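You operate a simulated robot arm through the tools that you are given. There is no shell and no other tool.

You are at the controls of a simulated robot arm. One attempt, no reset.

Task
Put two scoops of absorbent on the oil in the drip pan.
Fine: lay the tub's lid on the supply top, tip both scoops into the pan, stand the scoop back and seat the lid again. Spill no more than 20 ml; drop or topple nothing. Set down upright: green scoop.

The check looks at the end state, three seconds after you hand in, the way a careful person would. Anything else that was tipped, shoved, dropped, spilled or broken makes it a failure. A push-on lid holds only when it is set on centred and level and pressed home; a screw cap is set on level and turned clockwise until tight.

Robot
A 6-joint arm with a two-finger gripper, fixed in place. Base frame: the origin is on the floor under the middle of its stand, x ahead of it, y to its left, z up; the work surface is at about z = 86. Lengths are in cm, angles in rad, forces in N, time in s.
It reaches about 157.2 cm from its shoulder. Its first joint turns from -2.897 to 2.897 rad. Payload 2.45 kg.
Tool frame: the origin (TCP) lies between the finger pads and is the grasp point; the fingertips stand 2 cm ahead of it; z points along the fingers, y is the line along which they close. The gripper opens to 14 cm; its body begins 16.8 cm behind the TCP.
Orientation is that of the tool frame in the base frame, as a unit quaternion [x, y, z, w]. With the fingers straight down and closing along the base's y, the tool's x points along the base's -x, its y along +y and its z along -z.

Tools
- The arm moves only by the tool servo_tool. Its argument "rows" is a list of rows, each a list of 7 numbers: the shift along the tool's x, y, z in units of 30 mm (1.0 is 30 mm), then the turn, a rotation vector about the tool's x, y, z in units of 6 degrees (1.0 is 6 degrees), then the gripper command, from -1 (shut) to 1 (fully open), values between in proportion. In form: [[x, y, z, wx, wy, wz, grip], ...]. A call has 1 to 20 rows; each row shifts and turns the commanded pose from where the row before left it, along the tool's axes as they then stand. A call with a number of a shift or a turn outside -1 to 1 is refused whole. Each row takes 0.2 s and may step no farther than 5 cm and 0.15 rad from the row before; otherwise, or with a gripper value out of range, the whole call is refused. A pose out of reach is approached as far as the arm can. The call stops where the force on the tool passes 40 N (or 10 N more than at its start, if that is more) or the arm is blocked; 0.2 s more then pass. The fingers move at their own pace (about 4.5 cm/s each) and stop on an object; they squeeze with about 33 N. The grip force told is the motor's: it shows also when the fingers shut on nothing. Time passes only in rows, and 0.2 s behind the last, so rows that do not move let the fingers close. The reply holds the time, the measured pose of the TCP, the force on the tool along the base axes, the opening and the grip force, in the units named above and with some noise, with the torque about the TCP (base axes, N m) and any sound that the robot's microphone picked up.
- Cameras (640 x 400 px; columns grow to the right, rows downward): "scene" is fixed at [5.02, 49.83, 144.87]; the picture's right is [-0.53, -0.85, 0.00], its down [-0.38, 0.24, -0.89] and it looks along [0.76, -0.47, -0.45] (base axes); focal length 348 px, centre (320, 200). "wrist" rides on the gripper at [7.8, 1.1, -20.9] in the tool frame; the picture's right is [-0.14, 0.99, 0.00], its down [-0.92, -0.13, -0.37] and it looks along [-0.36, -0.05, 0.93] (tool axes); focal length 280 px, centre (320, 200). There is no depth. A picture from a camera that has moved, and an enlarged one, comes with that camera's place and axes in the base frame and with its lens.
- capture(camera): a new picture of that camera. The clock stands still meanwhile.
- enlarge(camera, box): a new picture of the part [left, top, right, bottom] of that camera's present view, enlarged. The clock stands still meanwhile.
- close_job(): hands the job in; it is judged then, once.

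Places have to be worked out from the pictures, the camera data and where the tool is seen. Open the gripper and draw the arm clear of the work before you hand the job in, unless the task says otherwise.

The tools are called after ">>>" by a JSON object that holds its "name" and its "arguments". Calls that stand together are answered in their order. servo_tool: Moves the arm, as the interface text tells. Its arguments: {"type":"object","properties":{"rows":{"type":"array"}},"required":["rows"]} The other tools are called the same way: capture (camera) takes a picture; enlarge (camera, box) takes an enlarged picture of a part of a camera's view; close_job () hands the job in.

At the start:

```text
time_s: 0.0
ee_pos: [82.18, -7.66, 125.54]
orientation: [0.001, 1.0, 0.0, 0.0]
contact_force: [-0.3, 0.0, -0.2]
torque: [0.03, -0.02, 0.01]
gripper_width: 14.0
gripper_force: 0.1
```

scene: 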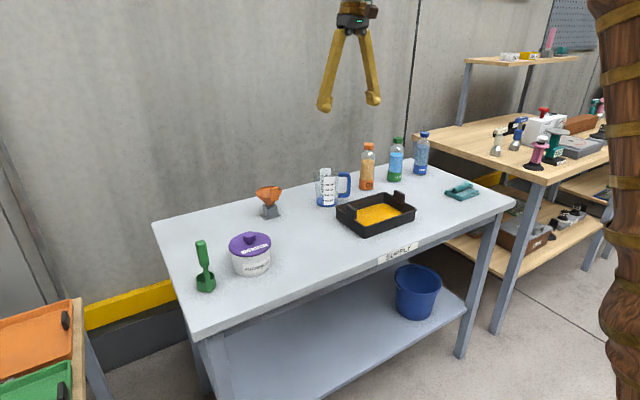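
wrist: 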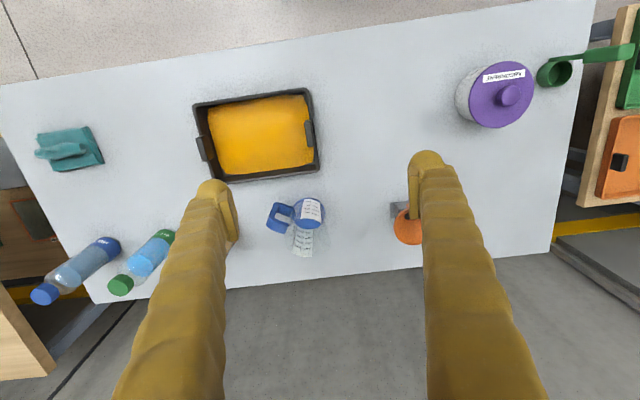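

I'll start by taking closer looks at the tub, the scoop and the pan from both cameras before moving anything.

>>> {"name": "enlarge", "arguments": {"camera": "scene", "box": [180, 210, 300, 300]}}

>>> {"name": "enlarge", "arguments": {"camera": "wrist", "box": [440, 30, 640, 155]}}

>>> {"name": "enlarge", "arguments": {"camera": "scene", "box": [300, 130, 500, 255]}}

>>> {"name": "enlarge", "arguments": {"camera": "wrist", "box": [160, 70, 360, 195]}}

```text
4.44 times, centred on (240, 255) of scene
camera zoom: at [5.02, 49.83, 144.87], right [-0.53, -0.85, 0.0], down [-0.38, 0.24, -0.89], along [0.76, -0.47, -0.45], focal length 1545 px, centre (676, -44)
```

zoom: 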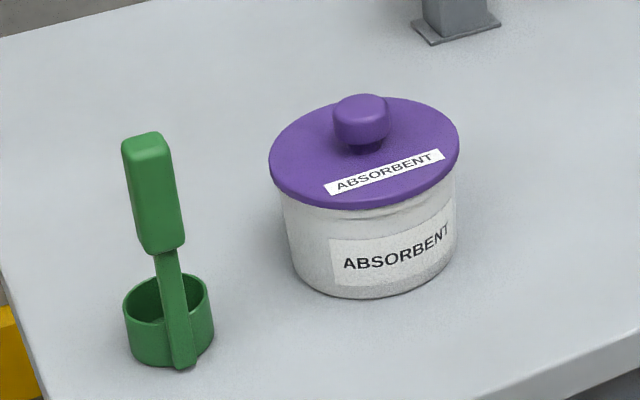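

```text
3.20 times, centred on (540, 92) of wrist
camera zoom: at [74.44, -6.61, 146.47], right [0.14, 0.99, 0.0], down [0.92, -0.13, 0.37], along [0.36, -0.05, -0.93], focal length 897 px, centre (-384, 544)
```

zoom: 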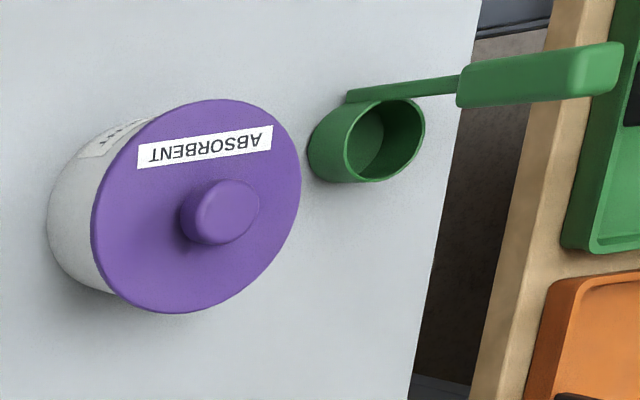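

```text
3.20 times, centred on (400, 192) of scene
camera zoom: at [5.02, 49.83, 144.87], right [-0.53, -0.85, 0.0], down [-0.38, 0.24, -0.89], along [0.76, -0.47, -0.45], focal length 1112 px, centre (64, 224)
```

zoom: 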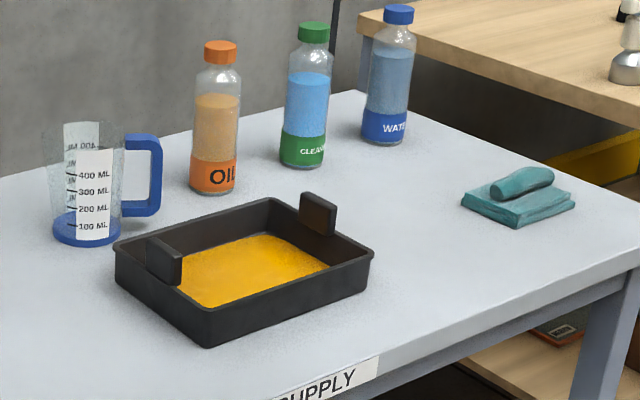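

```text
3.20 times, centred on (260, 132) of wrist
camera zoom: at [74.44, -6.61, 146.47], right [0.14, 0.99, 0.0], down [0.92, -0.13, 0.37], along [0.36, -0.05, -0.93], focal length 897 px, centre (512, 416)
```

zoom: 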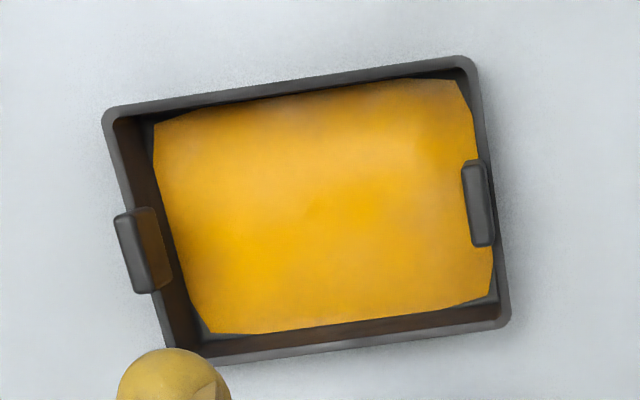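

From both cameras the lid's centre triangulates to about (79.6, 25.4, 93), with its knob top near z=96. The scoop cup is near (78, 38.5), with the handle on its -x side reaching up to z≈100.7, and the pan is centred near (81.6, -20.7). I'll move the open gripper above the tub for a closer look.

>>> {"name": "servo_tool", "arguments": {"rows": [[0.07, 0.92, 0.3, 0, 0, 0, 1], [0.07, 0.92, 0.3, 0, 0, 0, 1], [0.07, 0.92, 0.3, 0, 0, 0, 1], [0.07, 0.92, 0.3, 0, 0, 0, 1], [0.07, 0.92, 0.3, 0, 0, 0, 1], [0.07, 0.92, 0.3, 0, 0, 0, 1], [0.07, 0.92, 0.3, 0, 0, 0, 1], [0.07, 0.92, 0.3, 0, 0, 0, 1], [0.07, 0.92, 0.3, 0, 0, 0, 1], [0.07, 0.92, 0.3, 0, 0, 0, 1], [0.07, 0.92, 0.3, 0, 0, 0, 1], [0.07, 0.92, 0.3, 0, 0, 0, 1], [0, 0, 0, 0, 0, 0, 1]]}}

>>> {"name": "capture", "arguments": {"camera": "wrist"}}

>>> {"name": "capture", "arguments": {"camera": "scene"}}

```text
time_s: 2.8
ee_pos: [79.67, 25.48, 114.7]
orientation: [0.0, 1.0, 0.0, 0.0]
contact_force: [-0.6, -0.5, -0.5]
torque: [0.02, 0.0, 0.02]
gripper_width: 13.98
gripper_force: 0.1
```

```text
taken
camera wrist: at [71.86, 26.6, 135.77], right [0.14, 0.99, 0.0], down [0.92, -0.13, 0.37], along [0.36, -0.05, -0.93], focal length 280 px, centre (320, 200)
```

wrist: 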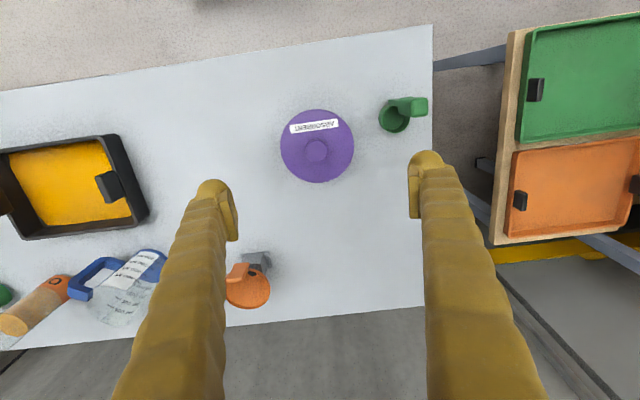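

```text
taken
```

scene: 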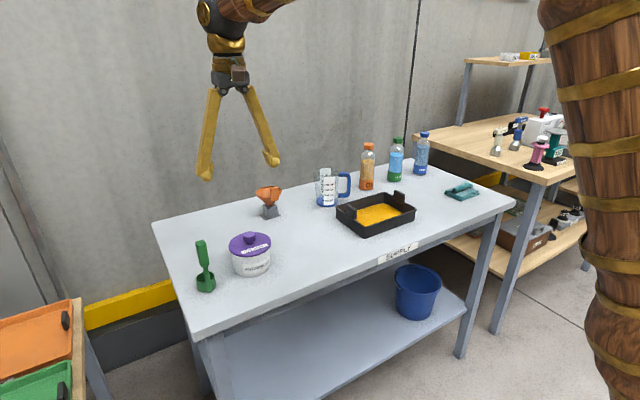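

The tub and scoop are both in the wrist view now. I'll enlarge each one to get exact positions for the knob and handle.

>>> {"name": "enlarge", "arguments": {"camera": "wrist", "box": [265, 95, 369, 160]}}

>>> {"name": "enlarge", "arguments": {"camera": "wrist", "box": [364, 85, 444, 135]}}

>>> {"name": "enlarge", "arguments": {"camera": "wrist", "box": [265, 105, 369, 190]}}

>>> {"name": "enlarge", "arguments": {"camera": "scene", "box": [185, 230, 235, 295]}}

>>> {"name": "enlarge", "arguments": {"camera": "scene", "box": [222, 225, 280, 281]}}

```text
6.15 times, centred on (317, 128) of wrist
camera zoom: at [71.86, 26.6, 135.77], right [0.14, 0.99, 0.0], down [0.92, -0.13, 0.37], along [0.36, -0.05, -0.93], focal length 1726 px, centre (338, 646)
```

zoom: 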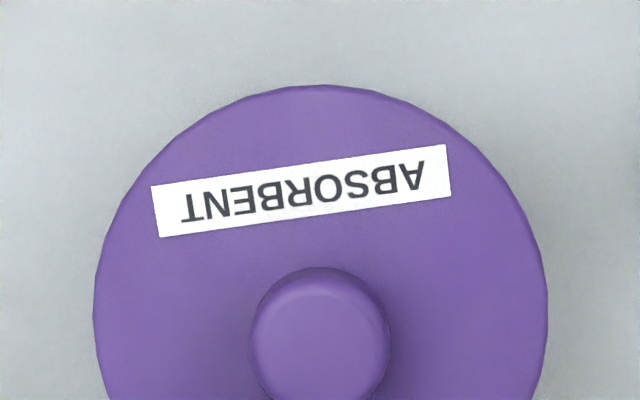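

```text
8.00 times, centred on (404, 110) of wrist
camera zoom: at [71.86, 26.6, 135.77], right [0.14, 0.99, 0.0], down [0.92, -0.13, 0.37], along [0.36, -0.05, -0.93], focal length 2243 px, centre (-352, 920)
```

zoom: 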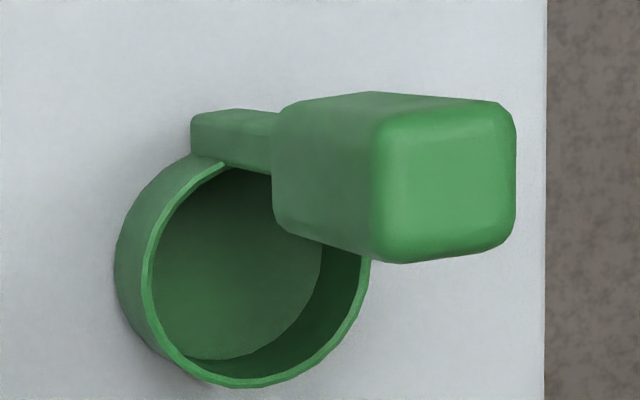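

```text
4.71 times, centred on (317, 148) of wrist
camera zoom: at [71.86, 26.6, 135.77], right [0.14, 0.99, 0.0], down [0.92, -0.13, 0.37], along [0.36, -0.05, -0.93], focal length 1320 px, centre (334, 447)
```

zoom: 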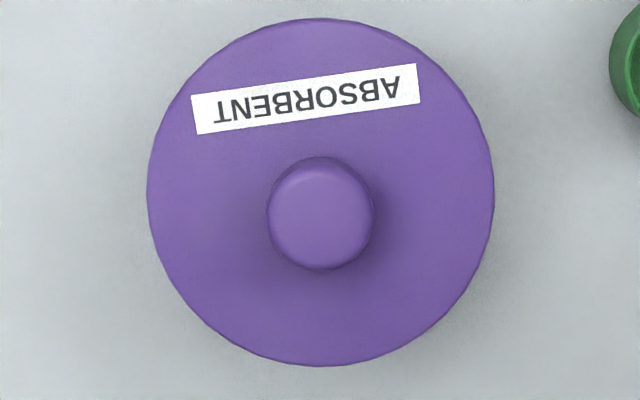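

```text
6.15 times, centred on (210, 262) of scene
camera zoom: at [5.02, 49.83, 144.87], right [-0.53, -0.85, 0.0], down [-0.38, 0.24, -0.89], along [0.76, -0.47, -0.45], focal length 2139 px, centre (997, -185)
```

zoom: 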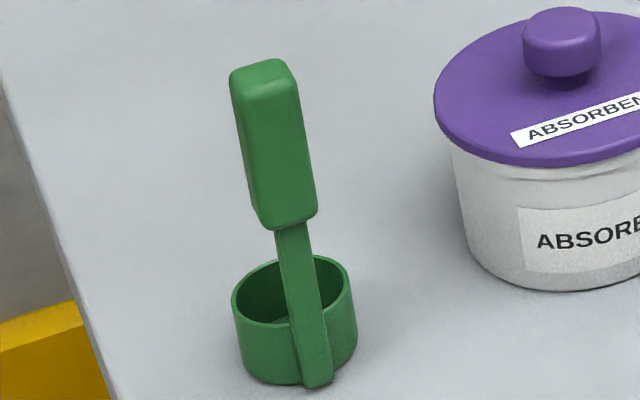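

```text
7.14 times, centred on (251, 253) of scene
camera zoom: at [5.02, 49.83, 144.87], right [-0.53, -0.85, 0.0], down [-0.38, 0.24, -0.89], along [0.76, -0.47, -0.45], focal length 2483 px, centre (813, -179)
```

zoom: 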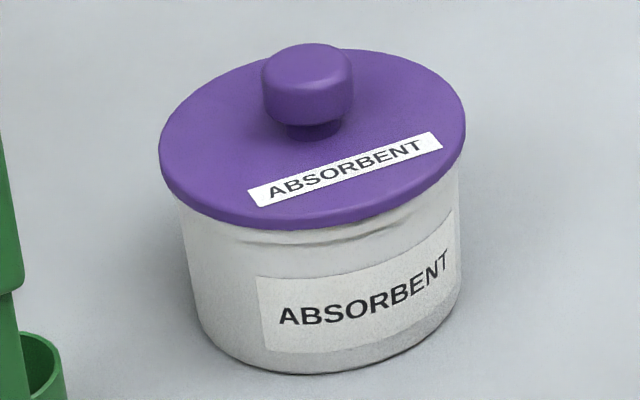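

The lid centre works out to (79.55, 25.1). The knob is about 3.2 cm wide with its top near z=96.6, and the lid's top face is near 93.6. I'll centre on it, narrow the fingers to about 6 cm and come down to z≈101 to check alignment.

>>> {"name": "servo_tool", "arguments": {"rows": [[0.04, -0.12, 0.5, 0, 0, 0, -0.1], [0, 0, 0.7, 0, 0, 0, -0.1], [0, 0, 0.7, 0, 0, 0, -0.1], [0, 0, 0.7, 0, 0, 0, -0.1], [0, 0, 0.7, 0, 0, 0, -0.1], [0, 0, 0.7, 0, 0, 0, -0.1], [0, 0, 0.5, 0, 0, 0, -0.1], [0, 0, 0, 0, 0, 0, -0.1], [0, 0, 0, 0, 0, 0, -0.1]]}}

>>> {"name": "capture", "arguments": {"camera": "wrist"}}

>>> {"name": "enlarge", "arguments": {"camera": "scene", "box": [180, 150, 308, 290]}}

```text
time_s: 4.8
ee_pos: [79.55, 25.03, 101.09]
orientation: [0.0, 1.0, 0.0, 0.0]
contact_force: [-0.1, 0.0, 0.1]
torque: [-0.04, -0.01, 0.01]
gripper_width: 6.31
gripper_force: 0.0
```

```text
taken
camera wrist: at [71.71, 26.12, 122.08], right [0.14, 0.99, 0.0], down [0.92, -0.13, 0.37], along [0.36, -0.05, -0.93], focal length 280 px, centre (320, 200)
```

wrist: 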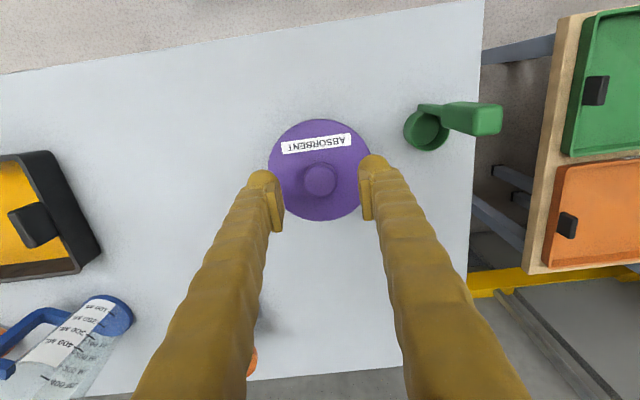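

```text
2.86 times, centred on (244, 220) of scene
camera zoom: at [5.02, 49.83, 144.87], right [-0.53, -0.85, 0.0], down [-0.38, 0.24, -0.89], along [0.76, -0.47, -0.45], focal length 993 px, centre (537, 143)
```

zoom: 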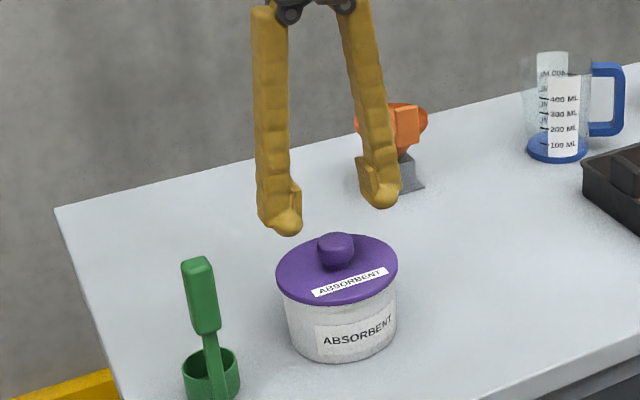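

The knob is centred between the fingers to within a millimetre or two. I'll descend to z≈96.3, so the tips stay just above the lid, and close on the knob.

>>> {"name": "servo_tool", "arguments": {"rows": [[0, 0, 0.4, 0, 0, 0, -0.1], [0, 0, 0.4, 0, 0, 0, -0.1], [0, 0, 0.4, 0, 0, 0, -0.1], [0, 0, 0.3, 0, 0, 0, -0.1], [0, 0, 0.1, 0, 0, 0, -0.1], [0, 0, 0, 0, 0, 0, -0.1]]}}

>>> {"name": "enlarge", "arguments": {"camera": "scene", "box": [205, 190, 295, 285]}}

>>> {"name": "capture", "arguments": {"camera": "wrist"}}

```text
time_s: 6.2
ee_pos: [79.65, 25.14, 96.37]
orientation: [0.0, 1.0, 0.001, 0.0]
contact_force: [-0.5, 0.1, 0.2]
torque: [0.02, -0.01, 0.0]
gripper_width: 6.31
gripper_force: 0.1
```

```text
4.21 times, centred on (250, 238) of scene
camera zoom: at [5.02, 49.83, 144.87], right [-0.53, -0.85, 0.0], down [-0.38, 0.24, -0.89], along [0.76, -0.47, -0.45], focal length 1464 px, centre (615, 42)
```

zoom: 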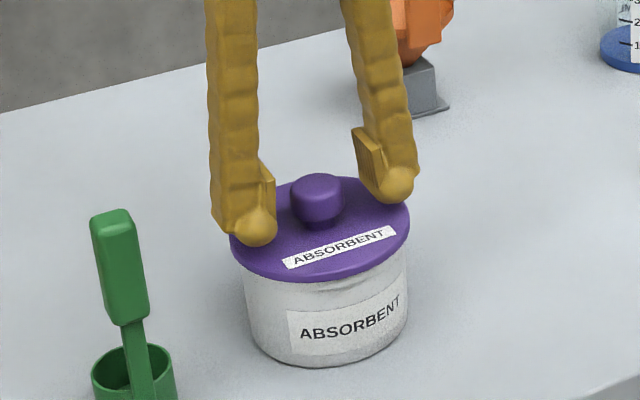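

```text
taken
camera wrist: at [71.85, 26.12, 117.4], right [0.14, 0.99, 0.0], down [0.92, -0.13, 0.37], along [0.37, -0.05, -0.93], focal length 280 px, centre (320, 200)
```

wrist: 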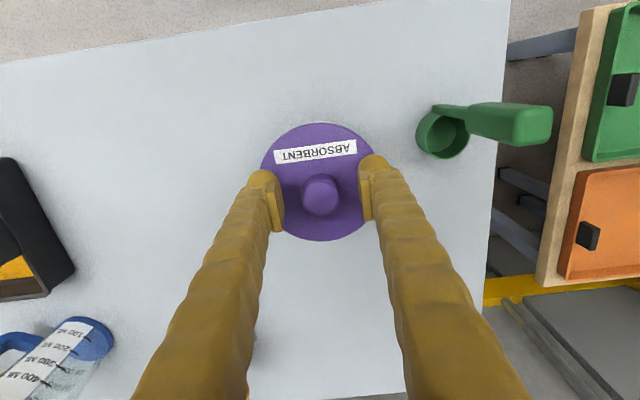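

There's no contact, and the fingertips sit just above the lid on either side of the knob. I'll raise 1–2 mm for clearance and close.

>>> {"name": "servo_tool", "arguments": {"rows": [[0, 0, -0.05, 0, 0, 0, -0.3], [0, 0, 0, 0, 0, 0, -0.5], [0, 0, 0, 0, 0, 0, -0.7], [0, 0, 0, 0, 0, 0, -1], [0, 0, 0, 0, 0, 0, -1], [0, 0, 0, 0, 0, 0, -1]]}}

>>> {"name": "enlarge", "arguments": {"camera": "scene", "box": [205, 190, 295, 285]}}

```text
time_s: 7.6
ee_pos: [79.75, 25.02, 96.69]
orientation: [0.0, 1.0, 0.0, 0.0]
contact_force: [0.2, 0.0, 0.1]
torque: [0.03, 0.0, 0.02]
gripper_width: 3.01
gripper_force: 32.9
```

```text
4.21 times, centred on (250, 238) of scene
camera zoom: at [5.02, 49.83, 144.87], right [-0.53, -0.85, 0.0], down [-0.38, 0.24, -0.89], along [0.76, -0.47, -0.45], focal length 1464 px, centre (615, 42)
```

zoom: 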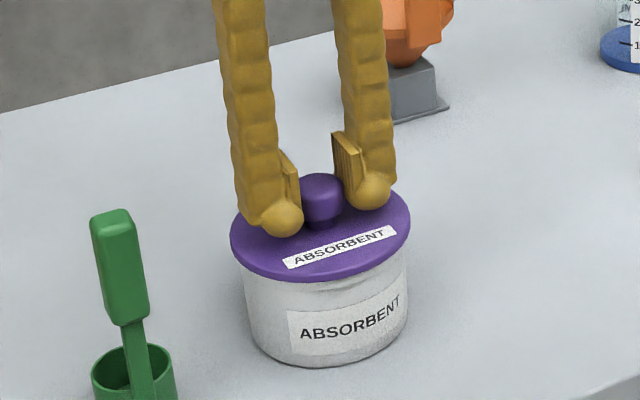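

The knob is held at 3.0 cm with a firm grip. I'll lift slowly and watch the force and whether the lid parts from the tub.

>>> {"name": "servo_tool", "arguments": {"rows": [[0, 0, -0.05, 0, 0, 0, -1], [0, 0, -0.05, 0, 0, 0, -1], [0, 0, -0.05, 0, 0, 0, -1], [0, 0, -0.05, 0, 0, 0, -1]]}}

>>> {"name": "enlarge", "arguments": {"camera": "scene", "box": [205, 190, 295, 285]}}

```text
time_s: 8.6
ee_pos: [79.67, 25.06, 97.13]
orientation: [0.0, 1.0, 0.0, 0.0]
contact_force: [0.3, -0.3, -1.4]
torque: [0.01, 0.01, 0.02]
gripper_width: 2.99
gripper_force: 32.8
```

```text
4.21 times, centred on (250, 238) of scene
camera zoom: at [5.02, 49.83, 144.87], right [-0.53, -0.85, 0.0], down [-0.38, 0.24, -0.89], along [0.76, -0.47, -0.45], focal length 1464 px, centre (615, 42)
```

zoom: 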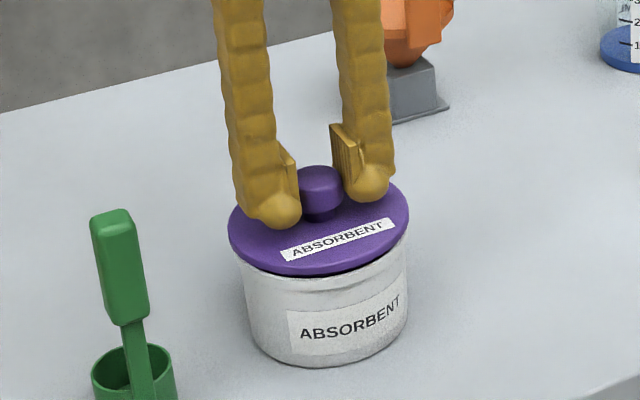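

The lid came off cleanly, with only about 1.4 N of weight on the tool. I'll raise it to about z=106, carry it sideways to the clear patch near (79.6, 5), and lower it partway.

>>> {"name": "servo_tool", "arguments": {"rows": [[0, 0, -0.3, 0, 0, 0, -1], [0, 0, -0.6, 0, 0, 0, -1], [0, 0, -0.7, 0, 0, 0, -1], [0, 0, -0.7, 0, 0, 0, -1], [0, 0, -0.6, 0, 0, 0, -1], [0, -0.4, 0, 0, 0, 0, -1], [0, -0.7, 0, 0, 0, 0, -1], [0, -0.8, 0, 0, 0, 0, -1], [0, -0.8, 0, 0, 0, 0, -1], [0, -0.8, 0, 0, 0, 0, -1], [0, -0.8, 0, 0, 0, 0, -1], [0, -0.8, 0, 0, 0, 0, -1], [0, -0.8, 0, 0, 0, 0, -1], [0, -0.6, 0, 0, 0, 0, -1], [0, -0.2, 0, 0, 0, 0, -1], [0, 0, 0, 0, 0, 0, -1]]}}

>>> {"name": "capture", "arguments": {"camera": "scene"}}

>>> {"name": "capture", "arguments": {"camera": "wrist"}}

>>> {"name": "enlarge", "arguments": {"camera": "scene", "box": [210, 225, 290, 285]}}

```text
time_s: 12.0
ee_pos: [79.64, 5.0, 105.85]
orientation: [0.0, 1.0, 0.0, -0.001]
contact_force: [-0.5, -0.7, -0.2]
torque: [0.0, -0.02, -0.05]
gripper_width: 3.0
gripper_force: 32.8
```

```text
taken
```

scene: 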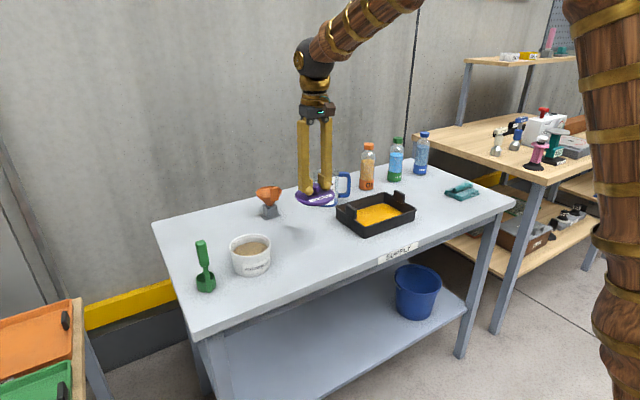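

```text
taken
camera wrist: at [71.84, 6.04, 126.8], right [0.14, 0.99, 0.0], down [0.92, -0.13, 0.37], along [0.36, -0.05, -0.93], focal length 280 px, centre (320, 200)
```

wrist: 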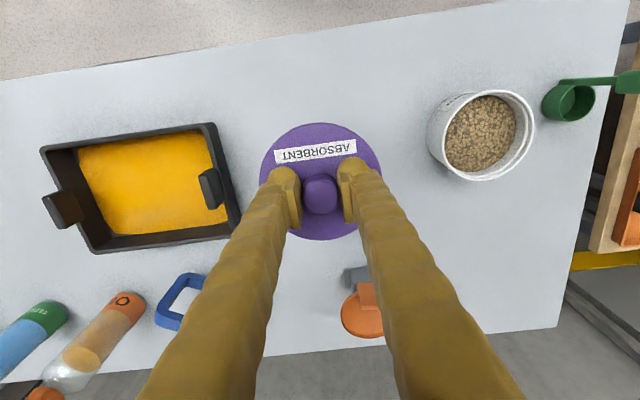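

```text
6.67 times, centred on (250, 255) of scene
camera zoom: at [5.02, 49.83, 144.87], right [-0.53, -0.85, 0.0], down [-0.38, 0.24, -0.89], along [0.76, -0.47, -0.45], focal length 2317 px, centre (787, -167)
```

zoom: 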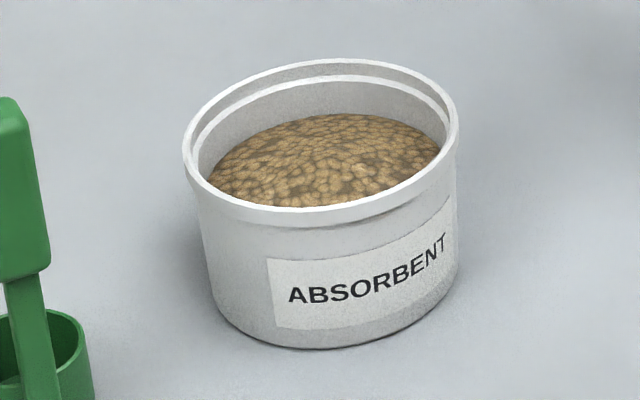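

The tub is open and filled with granules to about 2 cm below the rim, and the lid hangs level over a clear patch. I'll lower it to about z=92 and check the remaining gap.

>>> {"name": "servo_tool", "arguments": {"rows": [[0, 0, 0.4, 0, 0, 0, -1], [0, 0, 0.7, 0, 0, 0, -1], [0, 0, 0.8, 0, 0, 0, -1], [0, 0, 0.8, 0, 0, 0, -1], [0, 0, 0.8, 0, 0, 0, -1], [0, 0, 0.5, 0, 0, 0, -1], [0, 0, 0.3, 0, 0, 0, -1], [0, 0, 0.2, 0, 0, 0, -1], [0, 0, 0, 0, 0, 0, -1]]}}

>>> {"name": "enlarge", "arguments": {"camera": "scene", "box": [270, 150, 366, 240]}}

```text
time_s: 14.0
ee_pos: [79.53, 4.92, 92.41]
orientation: [0.0, 1.0, 0.0, 0.0]
contact_force: [0.6, 0.4, -0.2]
torque: [0.01, 0.01, -0.01]
gripper_width: 2.97
gripper_force: 32.5
```

```text
4.44 times, centred on (318, 195) of scene
camera zoom: at [5.02, 49.83, 144.87], right [-0.53, -0.85, 0.0], down [-0.38, 0.24, -0.89], along [0.76, -0.47, -0.45], focal length 1545 px, centre (329, 222)
```

zoom: 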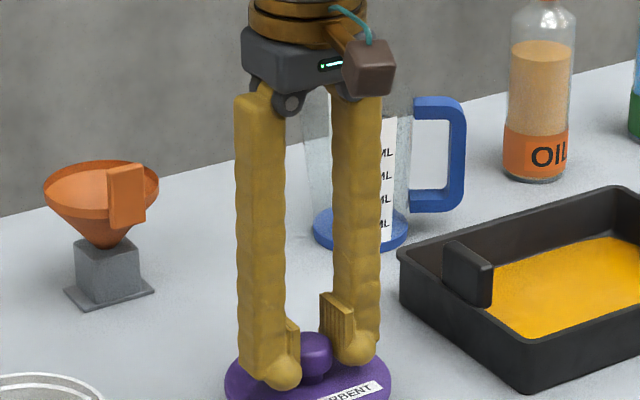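

>>> {"name": "enlarge", "arguments": {"camera": "scene", "box": [270, 200, 366, 260]}}

```text
6.67 times, centred on (318, 230) of scene
camera zoom: at [5.02, 49.83, 144.87], right [-0.53, -0.85, 0.0], down [-0.38, 0.24, -0.89], along [0.76, -0.47, -0.45], focal length 2317 px, centre (333, 0)
```

zoom: 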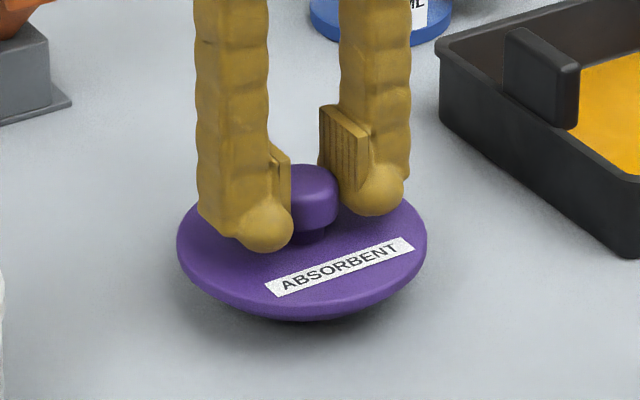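

The lid has a slightly narrower plug underneath and is now close to the table. I'll lower in small steps and watch the vertical force.

>>> {"name": "servo_tool", "arguments": {"rows": [[0, 0, 0.1, 0, 0, 0, -1], [0, 0, 0.1, 0, 0, 0, -1], [0, 0, 0.1, 0, 0, 0, -1], [0, 0, 0, 0, 0, 0, -1]]}}

>>> {"name": "enlarge", "arguments": {"camera": "scene", "box": [270, 200, 366, 260]}}

```text
time_s: 15.0
ee_pos: [79.6, 4.87, 91.42]
orientation: [0.0, 1.0, 0.0, 0.0]
contact_force: [0.8, 0.0, -0.6]
torque: [0.02, 0.0, 0.0]
gripper_width: 2.99
gripper_force: 32.8
```

```text
6.67 times, centred on (318, 230) of scene
camera zoom: at [5.02, 49.83, 144.87], right [-0.53, -0.85, 0.0], down [-0.38, 0.24, -0.89], along [0.76, -0.47, -0.45], focal length 2317 px, centre (333, 0)
```

zoom: 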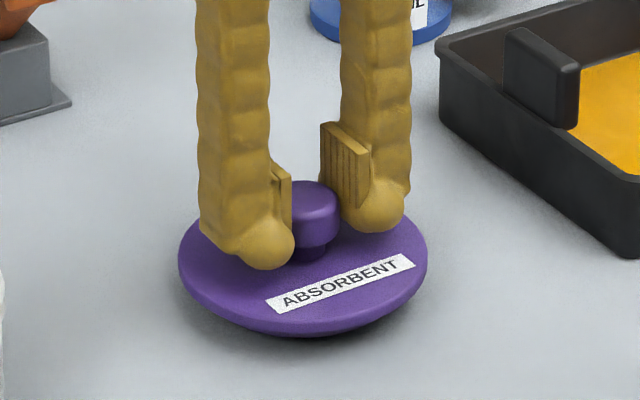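

The lid is still hanging free, though its shadow shows the gap is now small. I'll continue down in 1.5 mm steps.

>>> {"name": "servo_tool", "arguments": {"rows": [[0, 0, 0.05, 0, 0, 0, -1], [0, 0, 0.05, 0, 0, 0, -1], [0, 0, 0.05, 0, 0, 0, -1], [0, 0, 0, 0, 0, 0, -1]]}}

>>> {"name": "enlarge", "arguments": {"camera": "scene", "box": [270, 200, 366, 260]}}

```text
time_s: 16.0
ee_pos: [79.71, 4.87, 91.0]
orientation: [0.0, 1.0, 0.0, 0.001]
contact_force: [0.9, -0.2, -0.5]
torque: [-0.02, -0.02, 0.03]
gripper_width: 3.0
gripper_force: 32.9
```

```text
6.67 times, centred on (318, 230) of scene
camera zoom: at [5.02, 49.83, 144.87], right [-0.53, -0.85, 0.0], down [-0.38, 0.24, -0.89], along [0.76, -0.47, -0.45], focal length 2317 px, centre (333, 0)
```

zoom: 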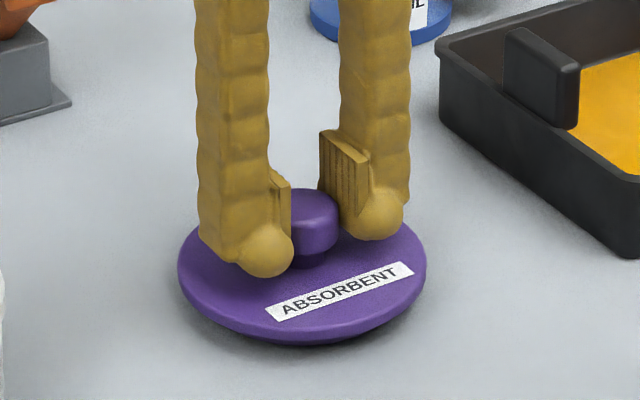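

There's no contact force yet. I'll keep lowering in the same small steps.

>>> {"name": "servo_tool", "arguments": {"rows": [[0, 0, 0.05, 0, 0, 0, -1], [0, 0, 0.05, 0, 0, 0, -1], [0, 0, 0.05, 0, 0, 0, -1], [0, 0, 0, 0, 0, 0, -1]]}}

```text
time_s: 17.0
ee_pos: [79.66, 4.99, 90.54]
orientation: [0.0, 1.0, 0.001, 0.001]
contact_force: [1.2, -0.4, 6.1]
torque: [-0.02, 0.03, -0.02]
gripper_width: 2.98
gripper_force: 33.4
```

I'm reading 6 N upward, so the lid is resting on the table (TCP z≈90.5). I'll ease the load and open the fingers gently, then look.

>>> {"name": "servo_tool", "arguments": {"rows": [[0, 0, -0.02, 0, 0, 0, -0.6], [0, 0, 0, 0, 0, 0, -0.5], [0, 0, 0, 0, 0, 0, -0.2], [0, 0, 0, 0, 0, 0, -0.1], [0, 0, 0, 0, 0, 0, -0.1]]}}

>>> {"name": "enlarge", "arguments": {"camera": "scene", "box": [270, 200, 366, 260]}}

```text
time_s: 18.2
ee_pos: [79.72, 4.93, 90.65]
orientation: [0.0, 1.0, 0.0, 0.0]
contact_force: [0.0, 0.8, 0.3]
torque: [-0.01, -0.02, -0.03]
gripper_width: 6.29
gripper_force: 0.0
```

```text
6.67 times, centred on (318, 230) of scene
camera zoom: at [5.02, 49.83, 144.87], right [-0.53, -0.85, 0.0], down [-0.38, 0.24, -0.89], along [0.76, -0.47, -0.45], focal length 2317 px, centre (333, 0)
```

zoom: 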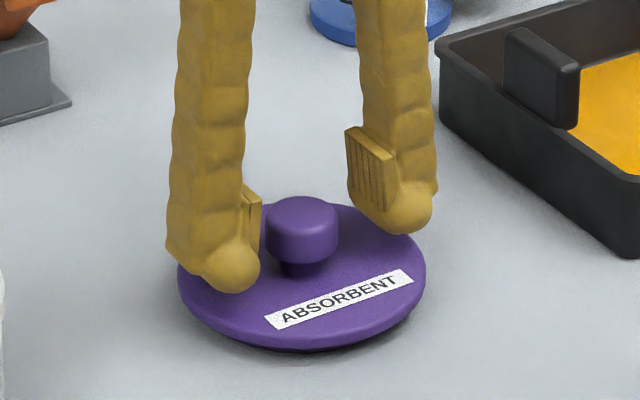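

The lid is lying flat and released. I'll raise straight up clear of it, then swing over toward the scoop at a safe height (z≈112).

>>> {"name": "servo_tool", "arguments": {"rows": [[0, 0, -0.3, 0, 0, 0, -0.1], [0, 0, -0.8, 0, 0, 0, -0.1], [0, 0, -1, 0, 0, 0, -0.1], [0, 0, -1, 0, 0, 0, -0.1], [0, 0, -1, 0, 0, 0, -0.1], [0, 0, -1, 0, 0, 0, -0.1], [0, 0, -1, 0, 0, 0, -0.1], [0, 0, -1, 0, 0, 0, -0.1], [0.3, 0.6, 0, 0, 0, 0, -0.1], [0.4, 0.95, 0, 0, 0, 0, -0.1], [0.4, 0.95, 0, 0, 0, 0, -0.1], [0.4, 0.95, 0, 0, 0, 0, -0.1], [0.4, 0.95, 0, 0, 0, 0, -0.1], [0.4, 0.95, 0, 0, 0, 0, -0.1], [0.4, 0.95, 0, 0, 0, 0, -0.1], [0.4, 0.95, 0, 0, 0, 0, -0.1], [0.3, 0.95, 0, 0, 0, 0, -0.1], [0.2, 0.95, 0, 0, 0, 0, -0.1], [0.15, 0.95, 0, 0, 0, 0, -0.1], [0.4, 0.9, 0, 0, 0, 0, -0.1]]}}

>>> {"name": "capture", "arguments": {"camera": "scene"}}

>>> {"name": "capture", "arguments": {"camera": "wrist"}}

```text
time_s: 22.4
ee_pos: [67.3, 38.09, 111.98]
orientation: [0.0, 1.0, 0.001, 0.0]
contact_force: [0.2, 0.1, -0.7]
torque: [-0.06, -0.01, -0.01]
gripper_width: 6.28
gripper_force: 0.1
```

```text
taken
```

scene: 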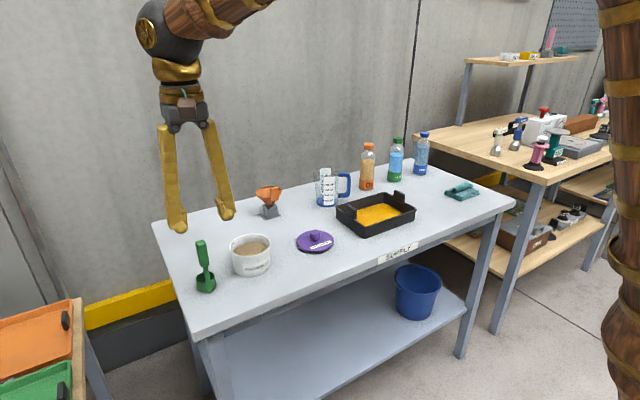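

```text
taken
camera wrist: at [59.36, 39.22, 132.87], right [0.14, 0.99, 0.0], down [0.92, -0.13, 0.37], along [0.37, -0.05, -0.93], focal length 280 px, centre (320, 200)
```

wrist: 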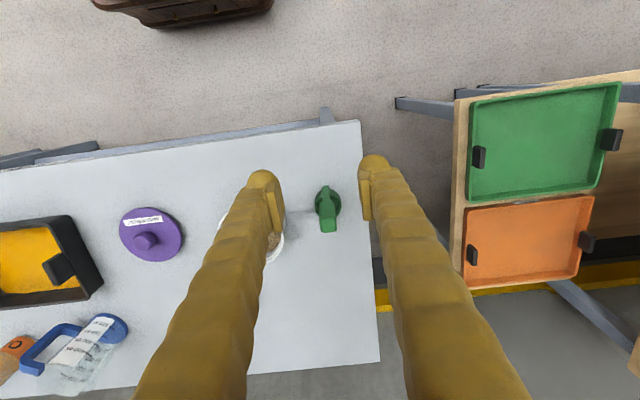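

The arm is now at (67.3, 38.1, 112). I'll enlarge the scoop from this nearly head-on view to pin down the handle's y position and yaw.

>>> {"name": "enlarge", "arguments": {"camera": "wrist", "box": [296, 175, 360, 240]}}

```text
6.15 times, centred on (328, 208) of wrist
camera zoom: at [59.36, 39.22, 132.87], right [0.14, 0.99, 0.0], down [0.92, -0.13, 0.37], along [0.37, -0.05, -0.93], focal length 1726 px, centre (271, 154)
```

zoom: 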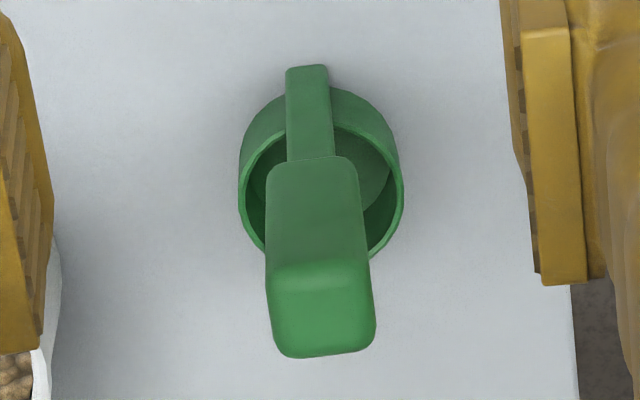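

The handle sits at about (75.7, 38.05), with the cup just in front of it at (78.0, 38.1) and yaw near zero. I'll pitch the fingers 45° forward and drop to a pre-grasp point about 10 cm short of the handle.

>>> {"name": "servo_tool", "arguments": {"rows": [[0, 0, 0, 0, -0.9375, 0, -0.2], [0, 0, 0, 0, -0.9375, 0, -0.2], [0, 0, 0, 0, -0.9375, 0, -0.2], [0, 0, 0, 0, -0.9375, 0, -0.2], [0, 0, 0, 0, -0.9375, 0, -0.2], [0, 0, 0, 0, -0.9375, 0, -0.2], [0, 0, 0, 0, -0.9375, 0, -0.2], [0, 0, 0, 0, -0.9375, 0, -0.2], [0, 0, 0, 0, 0, 0, -0.2], [0.45, 0, 0.65, 0, 0, 0, -0.2], [0.45, 0, 0.65, 0, 0, 0, -0.2], [0.45, 0, 0.65, 0, 0, 0, -0.2], [0, 0, 0, 0, 0, 0, -0.2]]}}

>>> {"name": "capture", "arguments": {"camera": "scene"}}

>>> {"name": "capture", "arguments": {"camera": "wrist"}}

```text
time_s: 25.2
ee_pos: [68.5, 38.0, 104.79]
orientation: [0.0, 0.924, 0.0, 0.383]
contact_force: [0.6, 0.4, -0.6]
torque: [0.0, 0.0, 0.0]
gripper_width: 5.58
gripper_force: 0.1
```

```text
taken
```

scene: 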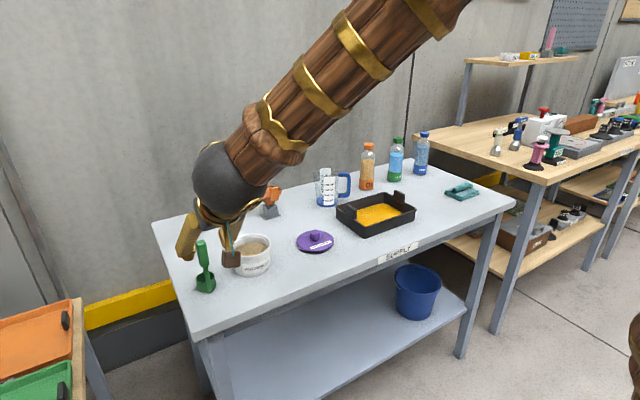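

```text
taken
camera wrist: at [48.19, 39.04, 114.17], right [0.1, 0.99, 0.1], down [0.39, -0.13, 0.91], along [0.92, -0.05, -0.4], focal length 280 px, centre (320, 200)
```

wrist: 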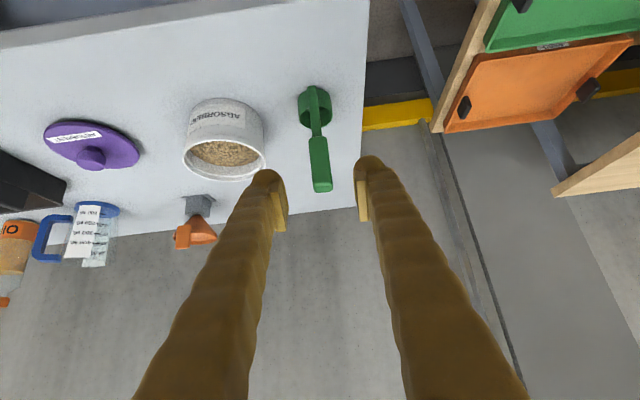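

The fingers straddle the handle line and the projection confirms the grip's centre near (75.7, 38.1, 97.9). I'll advance along the tool axis to it and check before closing.

>>> {"name": "servo_tool", "arguments": {"rows": [[0, 0.02, 0.5, 0, 0, 0, -0.2], [0, 0, 0.6, 0, 0, 0, -0.2], [0, 0, 0.6, 0, 0, 0, -0.2], [0, 0, 0.6, 0, 0, 0, -0.2], [0, 0, 0.5, 0, 0, 0, -0.2], [0, 0, 0.35, 0, 0, 0, -0.2], [0, 0, 0.2, 0, 0, 0, -0.2], [0, 0, 0, 0, 0, 0, -0.2]]}}

>>> {"name": "capture", "arguments": {"camera": "wrist"}}

>>> {"name": "enlarge", "arguments": {"camera": "scene", "box": [170, 210, 266, 300]}}

```text
time_s: 27.0
ee_pos: [75.5, 37.99, 97.75]
orientation: [0.0, 0.924, 0.0, 0.382]
contact_force: [-0.9, -0.3, -0.3]
torque: [-0.02, 0.03, -0.01]
gripper_width: 5.6
gripper_force: 0.0
```

```text
taken
camera wrist: at [55.18, 39.07, 107.14], right [0.1, 0.99, 0.1], down [0.39, -0.13, 0.91], along [0.92, -0.05, -0.4], focal length 280 px, centre (320, 200)
```

wrist: 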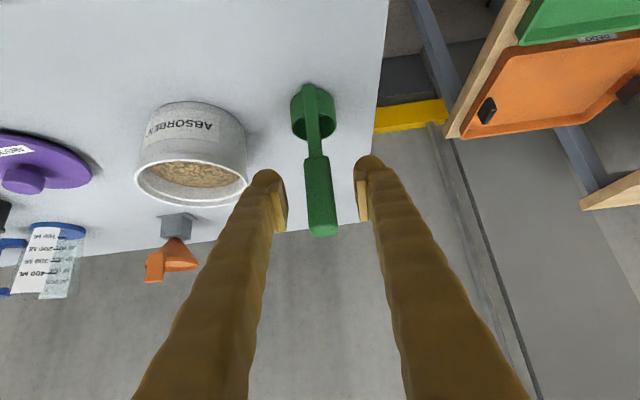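

```text
4.44 times, centred on (218, 255) of scene
camera zoom: at [5.02, 49.83, 144.87], right [-0.53, -0.85, 0.0], down [-0.38, 0.24, -0.89], along [0.76, -0.47, -0.45], focal length 1545 px, centre (773, -44)
```

zoom: 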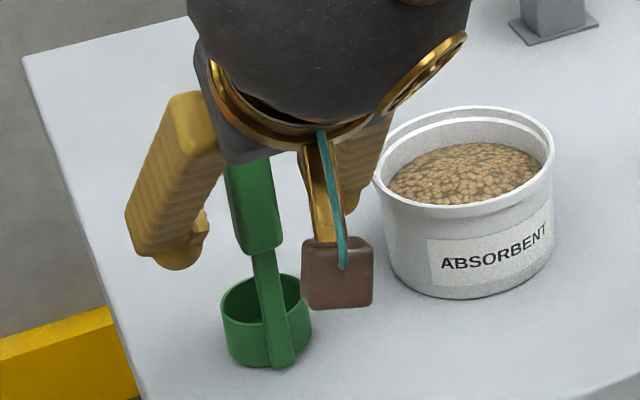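

The grip is centred between the pads and level with the TCP, with no contact. I'll close on the handle.

>>> {"name": "servo_tool", "arguments": {"rows": [[0, 0.02, 0, 0, 0, 0, -0.4], [0, 0, 0, 0, 0, 0, -0.55], [0, 0, 0, 0, 0, 0, -0.65], [0, 0, 0, 0, 0, 0, -0.75], [0, 0, 0, 0, 0, 0, -1], [0, 0, 0, 0, 0, 0, -1], [0, 0, 0, 0, 0, 0, -1]]}}

>>> {"name": "capture", "arguments": {"camera": "wrist"}}

>>> {"name": "enlarge", "arguments": {"camera": "scene", "box": [170, 210, 266, 300]}}

```text
time_s: 28.6
ee_pos: [75.41, 38.04, 97.73]
orientation: [0.0, 0.924, 0.0, 0.382]
contact_force: [0.9, -0.6, -0.6]
torque: [0.0, -0.02, -0.04]
gripper_width: 2.02
gripper_force: 33.4
```

```text
taken
camera wrist: at [55.2, 39.16, 107.11], right [0.1, 0.99, 0.1], down [0.39, -0.13, 0.91], along [0.92, -0.05, -0.4], focal length 280 px, centre (320, 200)
```

wrist: 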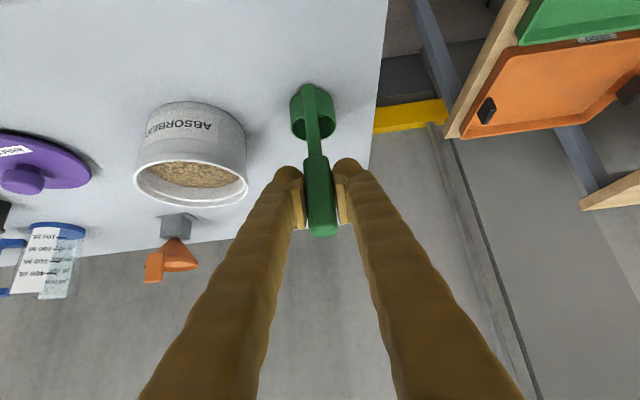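

```text
4.44 times, centred on (218, 255) of scene
camera zoom: at [5.02, 49.83, 144.87], right [-0.53, -0.85, 0.0], down [-0.38, 0.24, -0.89], along [0.76, -0.47, -0.45], focal length 1545 px, centre (773, -44)
```

zoom: 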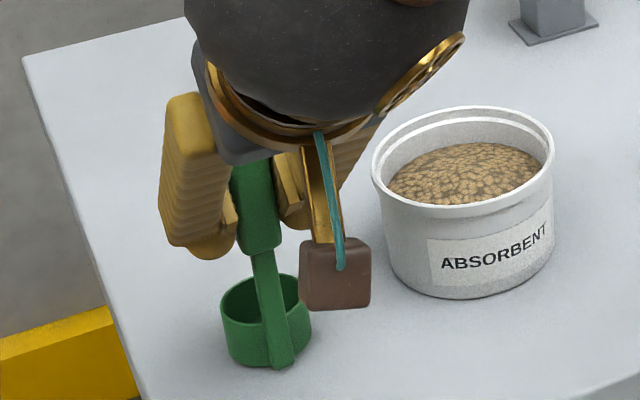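

The scoop is held firmly (2.0 cm opening); its standing pose is TCP (75.45, 38.04, 97.75) at 45° pitch. I'll lift it straight up about 12 cm and check it hangs upright.

>>> {"name": "servo_tool", "arguments": {"rows": [[-0.1, 0, -0.1, 0, 0, 0, -1], [-0.3, 0, -0.3, 0, 0, 0, -1], [-0.5, 0, -0.5, 0, 0, 0, -1], [-0.5, 0, -0.5, 0, 0, 0, -1], [-0.5, 0, -0.5, 0, 0, 0, -1], [-0.5, 0, -0.5, 0, 0, 0, -1], [-0.4, 0, -0.4, 0, 0, 0, -1], [-0.15, 0, -0.15, 0, 0, 0, -1], [0, 0, 0, 0, 0, 0, -1]]}}

>>> {"name": "capture", "arguments": {"camera": "scene"}}

>>> {"name": "capture", "arguments": {"camera": "wrist"}}

```text
time_s: 30.6
ee_pos: [75.56, 38.12, 110.28]
orientation: [-0.001, 0.924, 0.001, 0.383]
contact_force: [0.2, -0.4, -0.2]
torque: [0.03, 0.0, -0.03]
gripper_width: 2.06
gripper_force: 32.9
```

```text
taken
```

scene: 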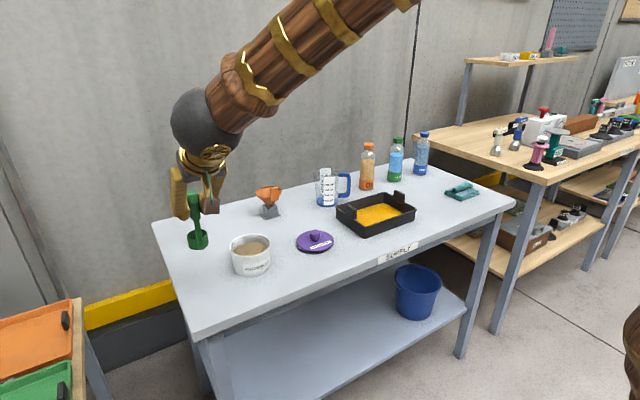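

```text
taken
camera wrist: at [55.23, 39.16, 119.65], right [0.1, 0.99, 0.1], down [0.39, -0.13, 0.91], along [0.92, -0.05, -0.4], focal length 280 px, centre (320, 200)
```

wrist: 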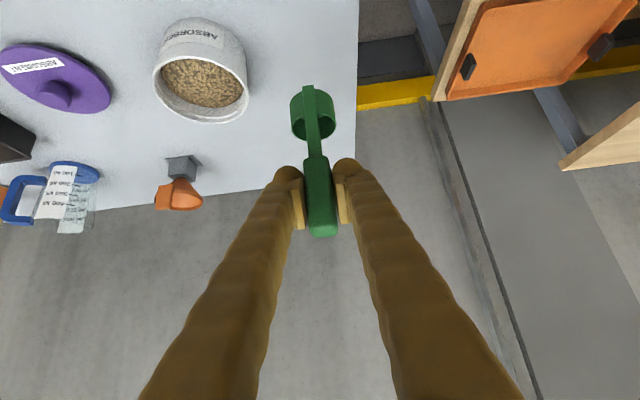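

The scoop hangs upright with no slip. Before loading it I'll rehearse the tipping pose with the empty scoop, travelling at height to above the pan.

>>> {"name": "servo_tool", "arguments": {"rows": [[-0.12, -0.45, -0.03, 0, 0, 0, -1], [-0.12, -0.89, -0.03, 0, 0, 0, -1], [-0.12, -0.89, -0.03, 0, 0, 0, -1], [-0.12, -0.89, -0.03, 0, 0, 0, -1], [-0.12, -0.89, -0.03, 0, 0, 0, -1], [-0.12, -0.89, -0.03, 0, 0, 0, -1], [-0.12, -0.89, -0.03, 0, 0, 0, -1], [-0.12, -0.89, -0.03, 0, 0, 0, -1], [-0.12, -0.89, -0.03, 0, 0, 0, -1], [-0.12, -0.89, -0.03, 0, 0, 0, -1], [-0.12, -0.89, -0.03, 0, 0, 0, -1], [-0.12, -0.89, -0.03, 0, 0, 0, -1], [-0.12, -0.89, -0.03, 0, 0, 0, -1], [-0.12, -0.89, -0.03, 0, 0, 0, -1], [-0.12, -0.89, -0.03, 0, 0, 0, -1], [-0.12, -0.89, -0.03, 0, 0, 0, -1], [-0.12, -0.89, -0.03, 0, 0, 0, -1], [-0.12, -0.89, -0.03, 0, 0, 0, -1], [0, -0.45, 0, 0, 0, 0, -1], [0, 0, 0, 0, 0, 0, -1]]}}

>>> {"name": "capture", "arguments": {"camera": "scene"}}

>>> {"name": "capture", "arguments": {"camera": "wrist"}}

```text
time_s: 34.8
ee_pos: [78.96, -9.98, 115.84]
orientation: [0.0, 0.924, 0.0, 0.383]
contact_force: [0.3, 0.1, -0.9]
torque: [-0.01, 0.0, 0.01]
gripper_width: 2.05
gripper_force: 32.8
```

```text
taken
```

scene: 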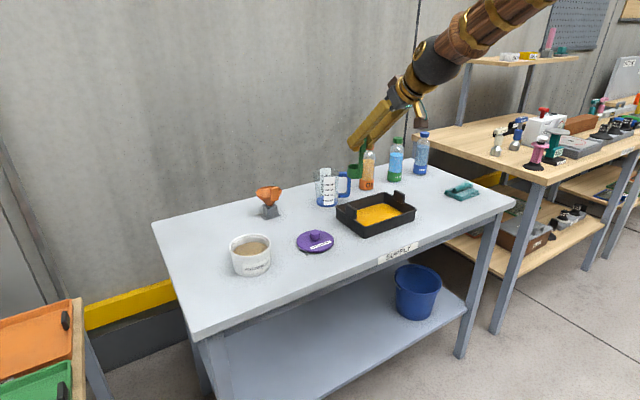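

```text
taken
camera wrist: at [58.66, -8.88, 125.29], right [0.1, 0.99, 0.1], down [0.39, -0.13, 0.91], along [0.92, -0.05, -0.4], focal length 280 px, centre (320, 200)
```

wrist: 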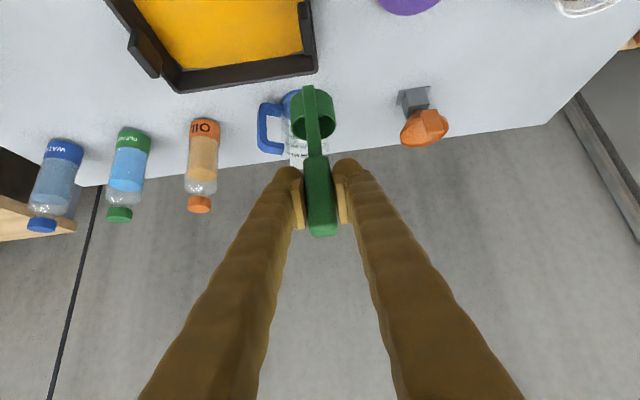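

I'm at the pour location with the empty scoop. I'll roll it about the base x-axis by -80° first and check the pose is followed.

>>> {"name": "servo_tool", "arguments": {"rows": [[0, 0, 0, 0.943, 0, -0.943, -1], [0, 0, 0, 0.943, 0, -0.943, -1], [0, 0, 0, 0.943, 0, -0.943, -1], [0, 0, 0, 0.943, 0, -0.943, -1], [0, 0, 0, 0.943, 0, -0.943, -1], [0, 0, 0, 0.943, 0, -0.943, -1], [0, 0, 0, 0.943, 0, -0.943, -1], [0, 0, 0, 0.943, 0, -0.943, -1], [0, 0, 0, 0.943, 0, -0.943, -1], [0, 0, 0, 0.943, 0, -0.943, -1], [0, 0, 0, 0, 0, 0, -1]]}}

>>> {"name": "capture", "arguments": {"camera": "scene"}}

```text
time_s: 37.2
ee_pos: [78.92, -10.06, 116.01]
orientation: [-0.246, 0.707, -0.595, 0.294]
contact_force: [-0.2, 0.0, 0.0]
torque: [0.02, 0.03, -0.04]
gripper_width: 2.04
gripper_force: 33.4
```

```text
taken
```

scene: 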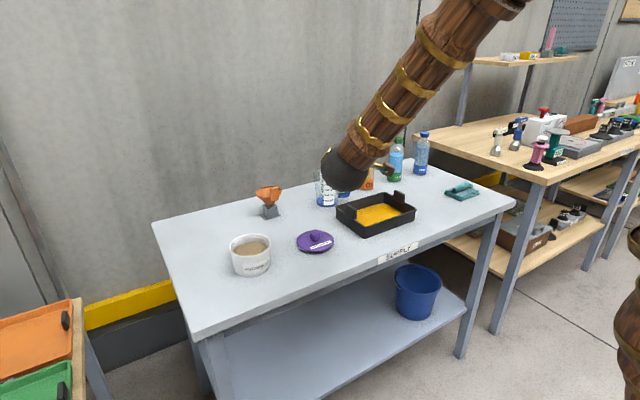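

The arm follows to -80° without trouble. I'll continue to about -136° to confirm a full tip is reachable.

>>> {"name": "servo_tool", "arguments": {"rows": [[0, 0, 0, 0.943, 0, -0.943, -1], [0, 0, 0, 0.943, 0, -0.943, -1], [0, 0, 0, 0.943, 0, -0.943, -1], [0, 0, 0, 0.943, 0, -0.943, -1], [0, 0, 0, 0.943, 0, -0.943, -1], [0, 0, 0, 0.943, 0, -0.943, -1], [0, 0, 0, 0.943, 0, -0.943, -1], [0, 0, 0, 0, 0, 0, -1]]}}

>>> {"name": "capture", "arguments": {"camera": "scene"}}

>>> {"name": "capture", "arguments": {"camera": "wrist"}}

```text
time_s: 39.0
ee_pos: [78.92, -10.03, 115.95]
orientation: [0.355, -0.345, 0.857, -0.144]
contact_force: [0.1, -0.5, -0.5]
torque: [0.04, 0.0, -0.05]
gripper_width: 2.06
gripper_force: 32.7
```

```text
taken
```

scene: 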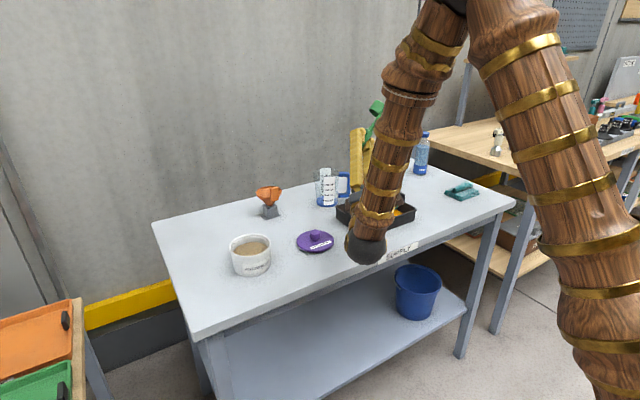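

```text
taken
camera wrist: at [58.67, -4.41, 108.67], right [0.1, -0.65, -0.76], down [0.39, 0.72, -0.57], along [0.92, -0.24, 0.32], focal length 280 px, centre (320, 200)
```

wrist: 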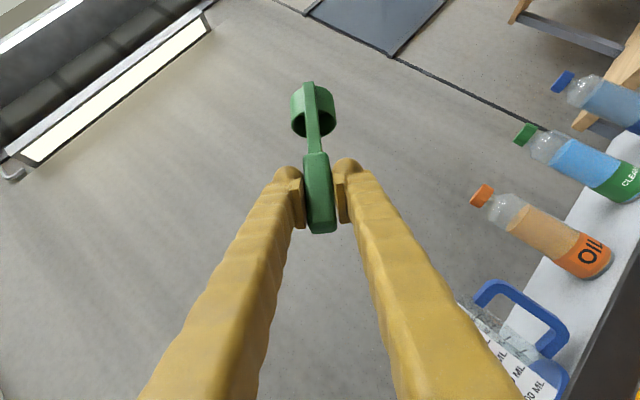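

A full tip of -136° is reachable with no contact. I'll un-roll back to upright before going to the tub.

>>> {"name": "servo_tool", "arguments": {"rows": [[0, 0, 0, -0.943, 0, 0.943, -1], [0, 0, 0, -0.943, 0, 0.943, -1], [0, 0, 0, -0.943, 0, 0.943, -1], [0, 0, 0, -0.943, 0, 0.943, -1], [0, 0, 0, -0.943, 0, 0.943, -1], [0, 0, 0, -0.943, 0, 0.943, -1], [0, 0, 0, -0.943, 0, 0.943, -1], [0, 0, 0, -0.943, 0, 0.943, -1], [0, 0, 0, -0.943, 0, 0.943, -1], [0, 0, 0, -0.943, 0, 0.943, -1], [0, 0, 0, -0.943, 0, 0.943, -1], [0, 0, 0, -0.943, 0, 0.943, -1], [0, 0, 0, -0.943, 0, 0.943, -1], [0, 0, 0, -0.943, 0, 0.943, -1], [0, 0, 0, -0.943, 0, 0.943, -1], [0, 0, 0, -0.943, 0, 0.943, -1], [0, 0, 0, -0.943, 0, 0.943, -1], [0, 0, 0, 0, 0, 0, -1]]}}

```text
time_s: 42.8
ee_pos: [78.89, -10.16, 116.06]
orientation: [-0.003, 0.924, -0.001, 0.382]
contact_force: [-0.2, 0.6, -0.8]
torque: [-0.03, 0.01, -0.05]
gripper_width: 2.06
gripper_force: 32.6
```

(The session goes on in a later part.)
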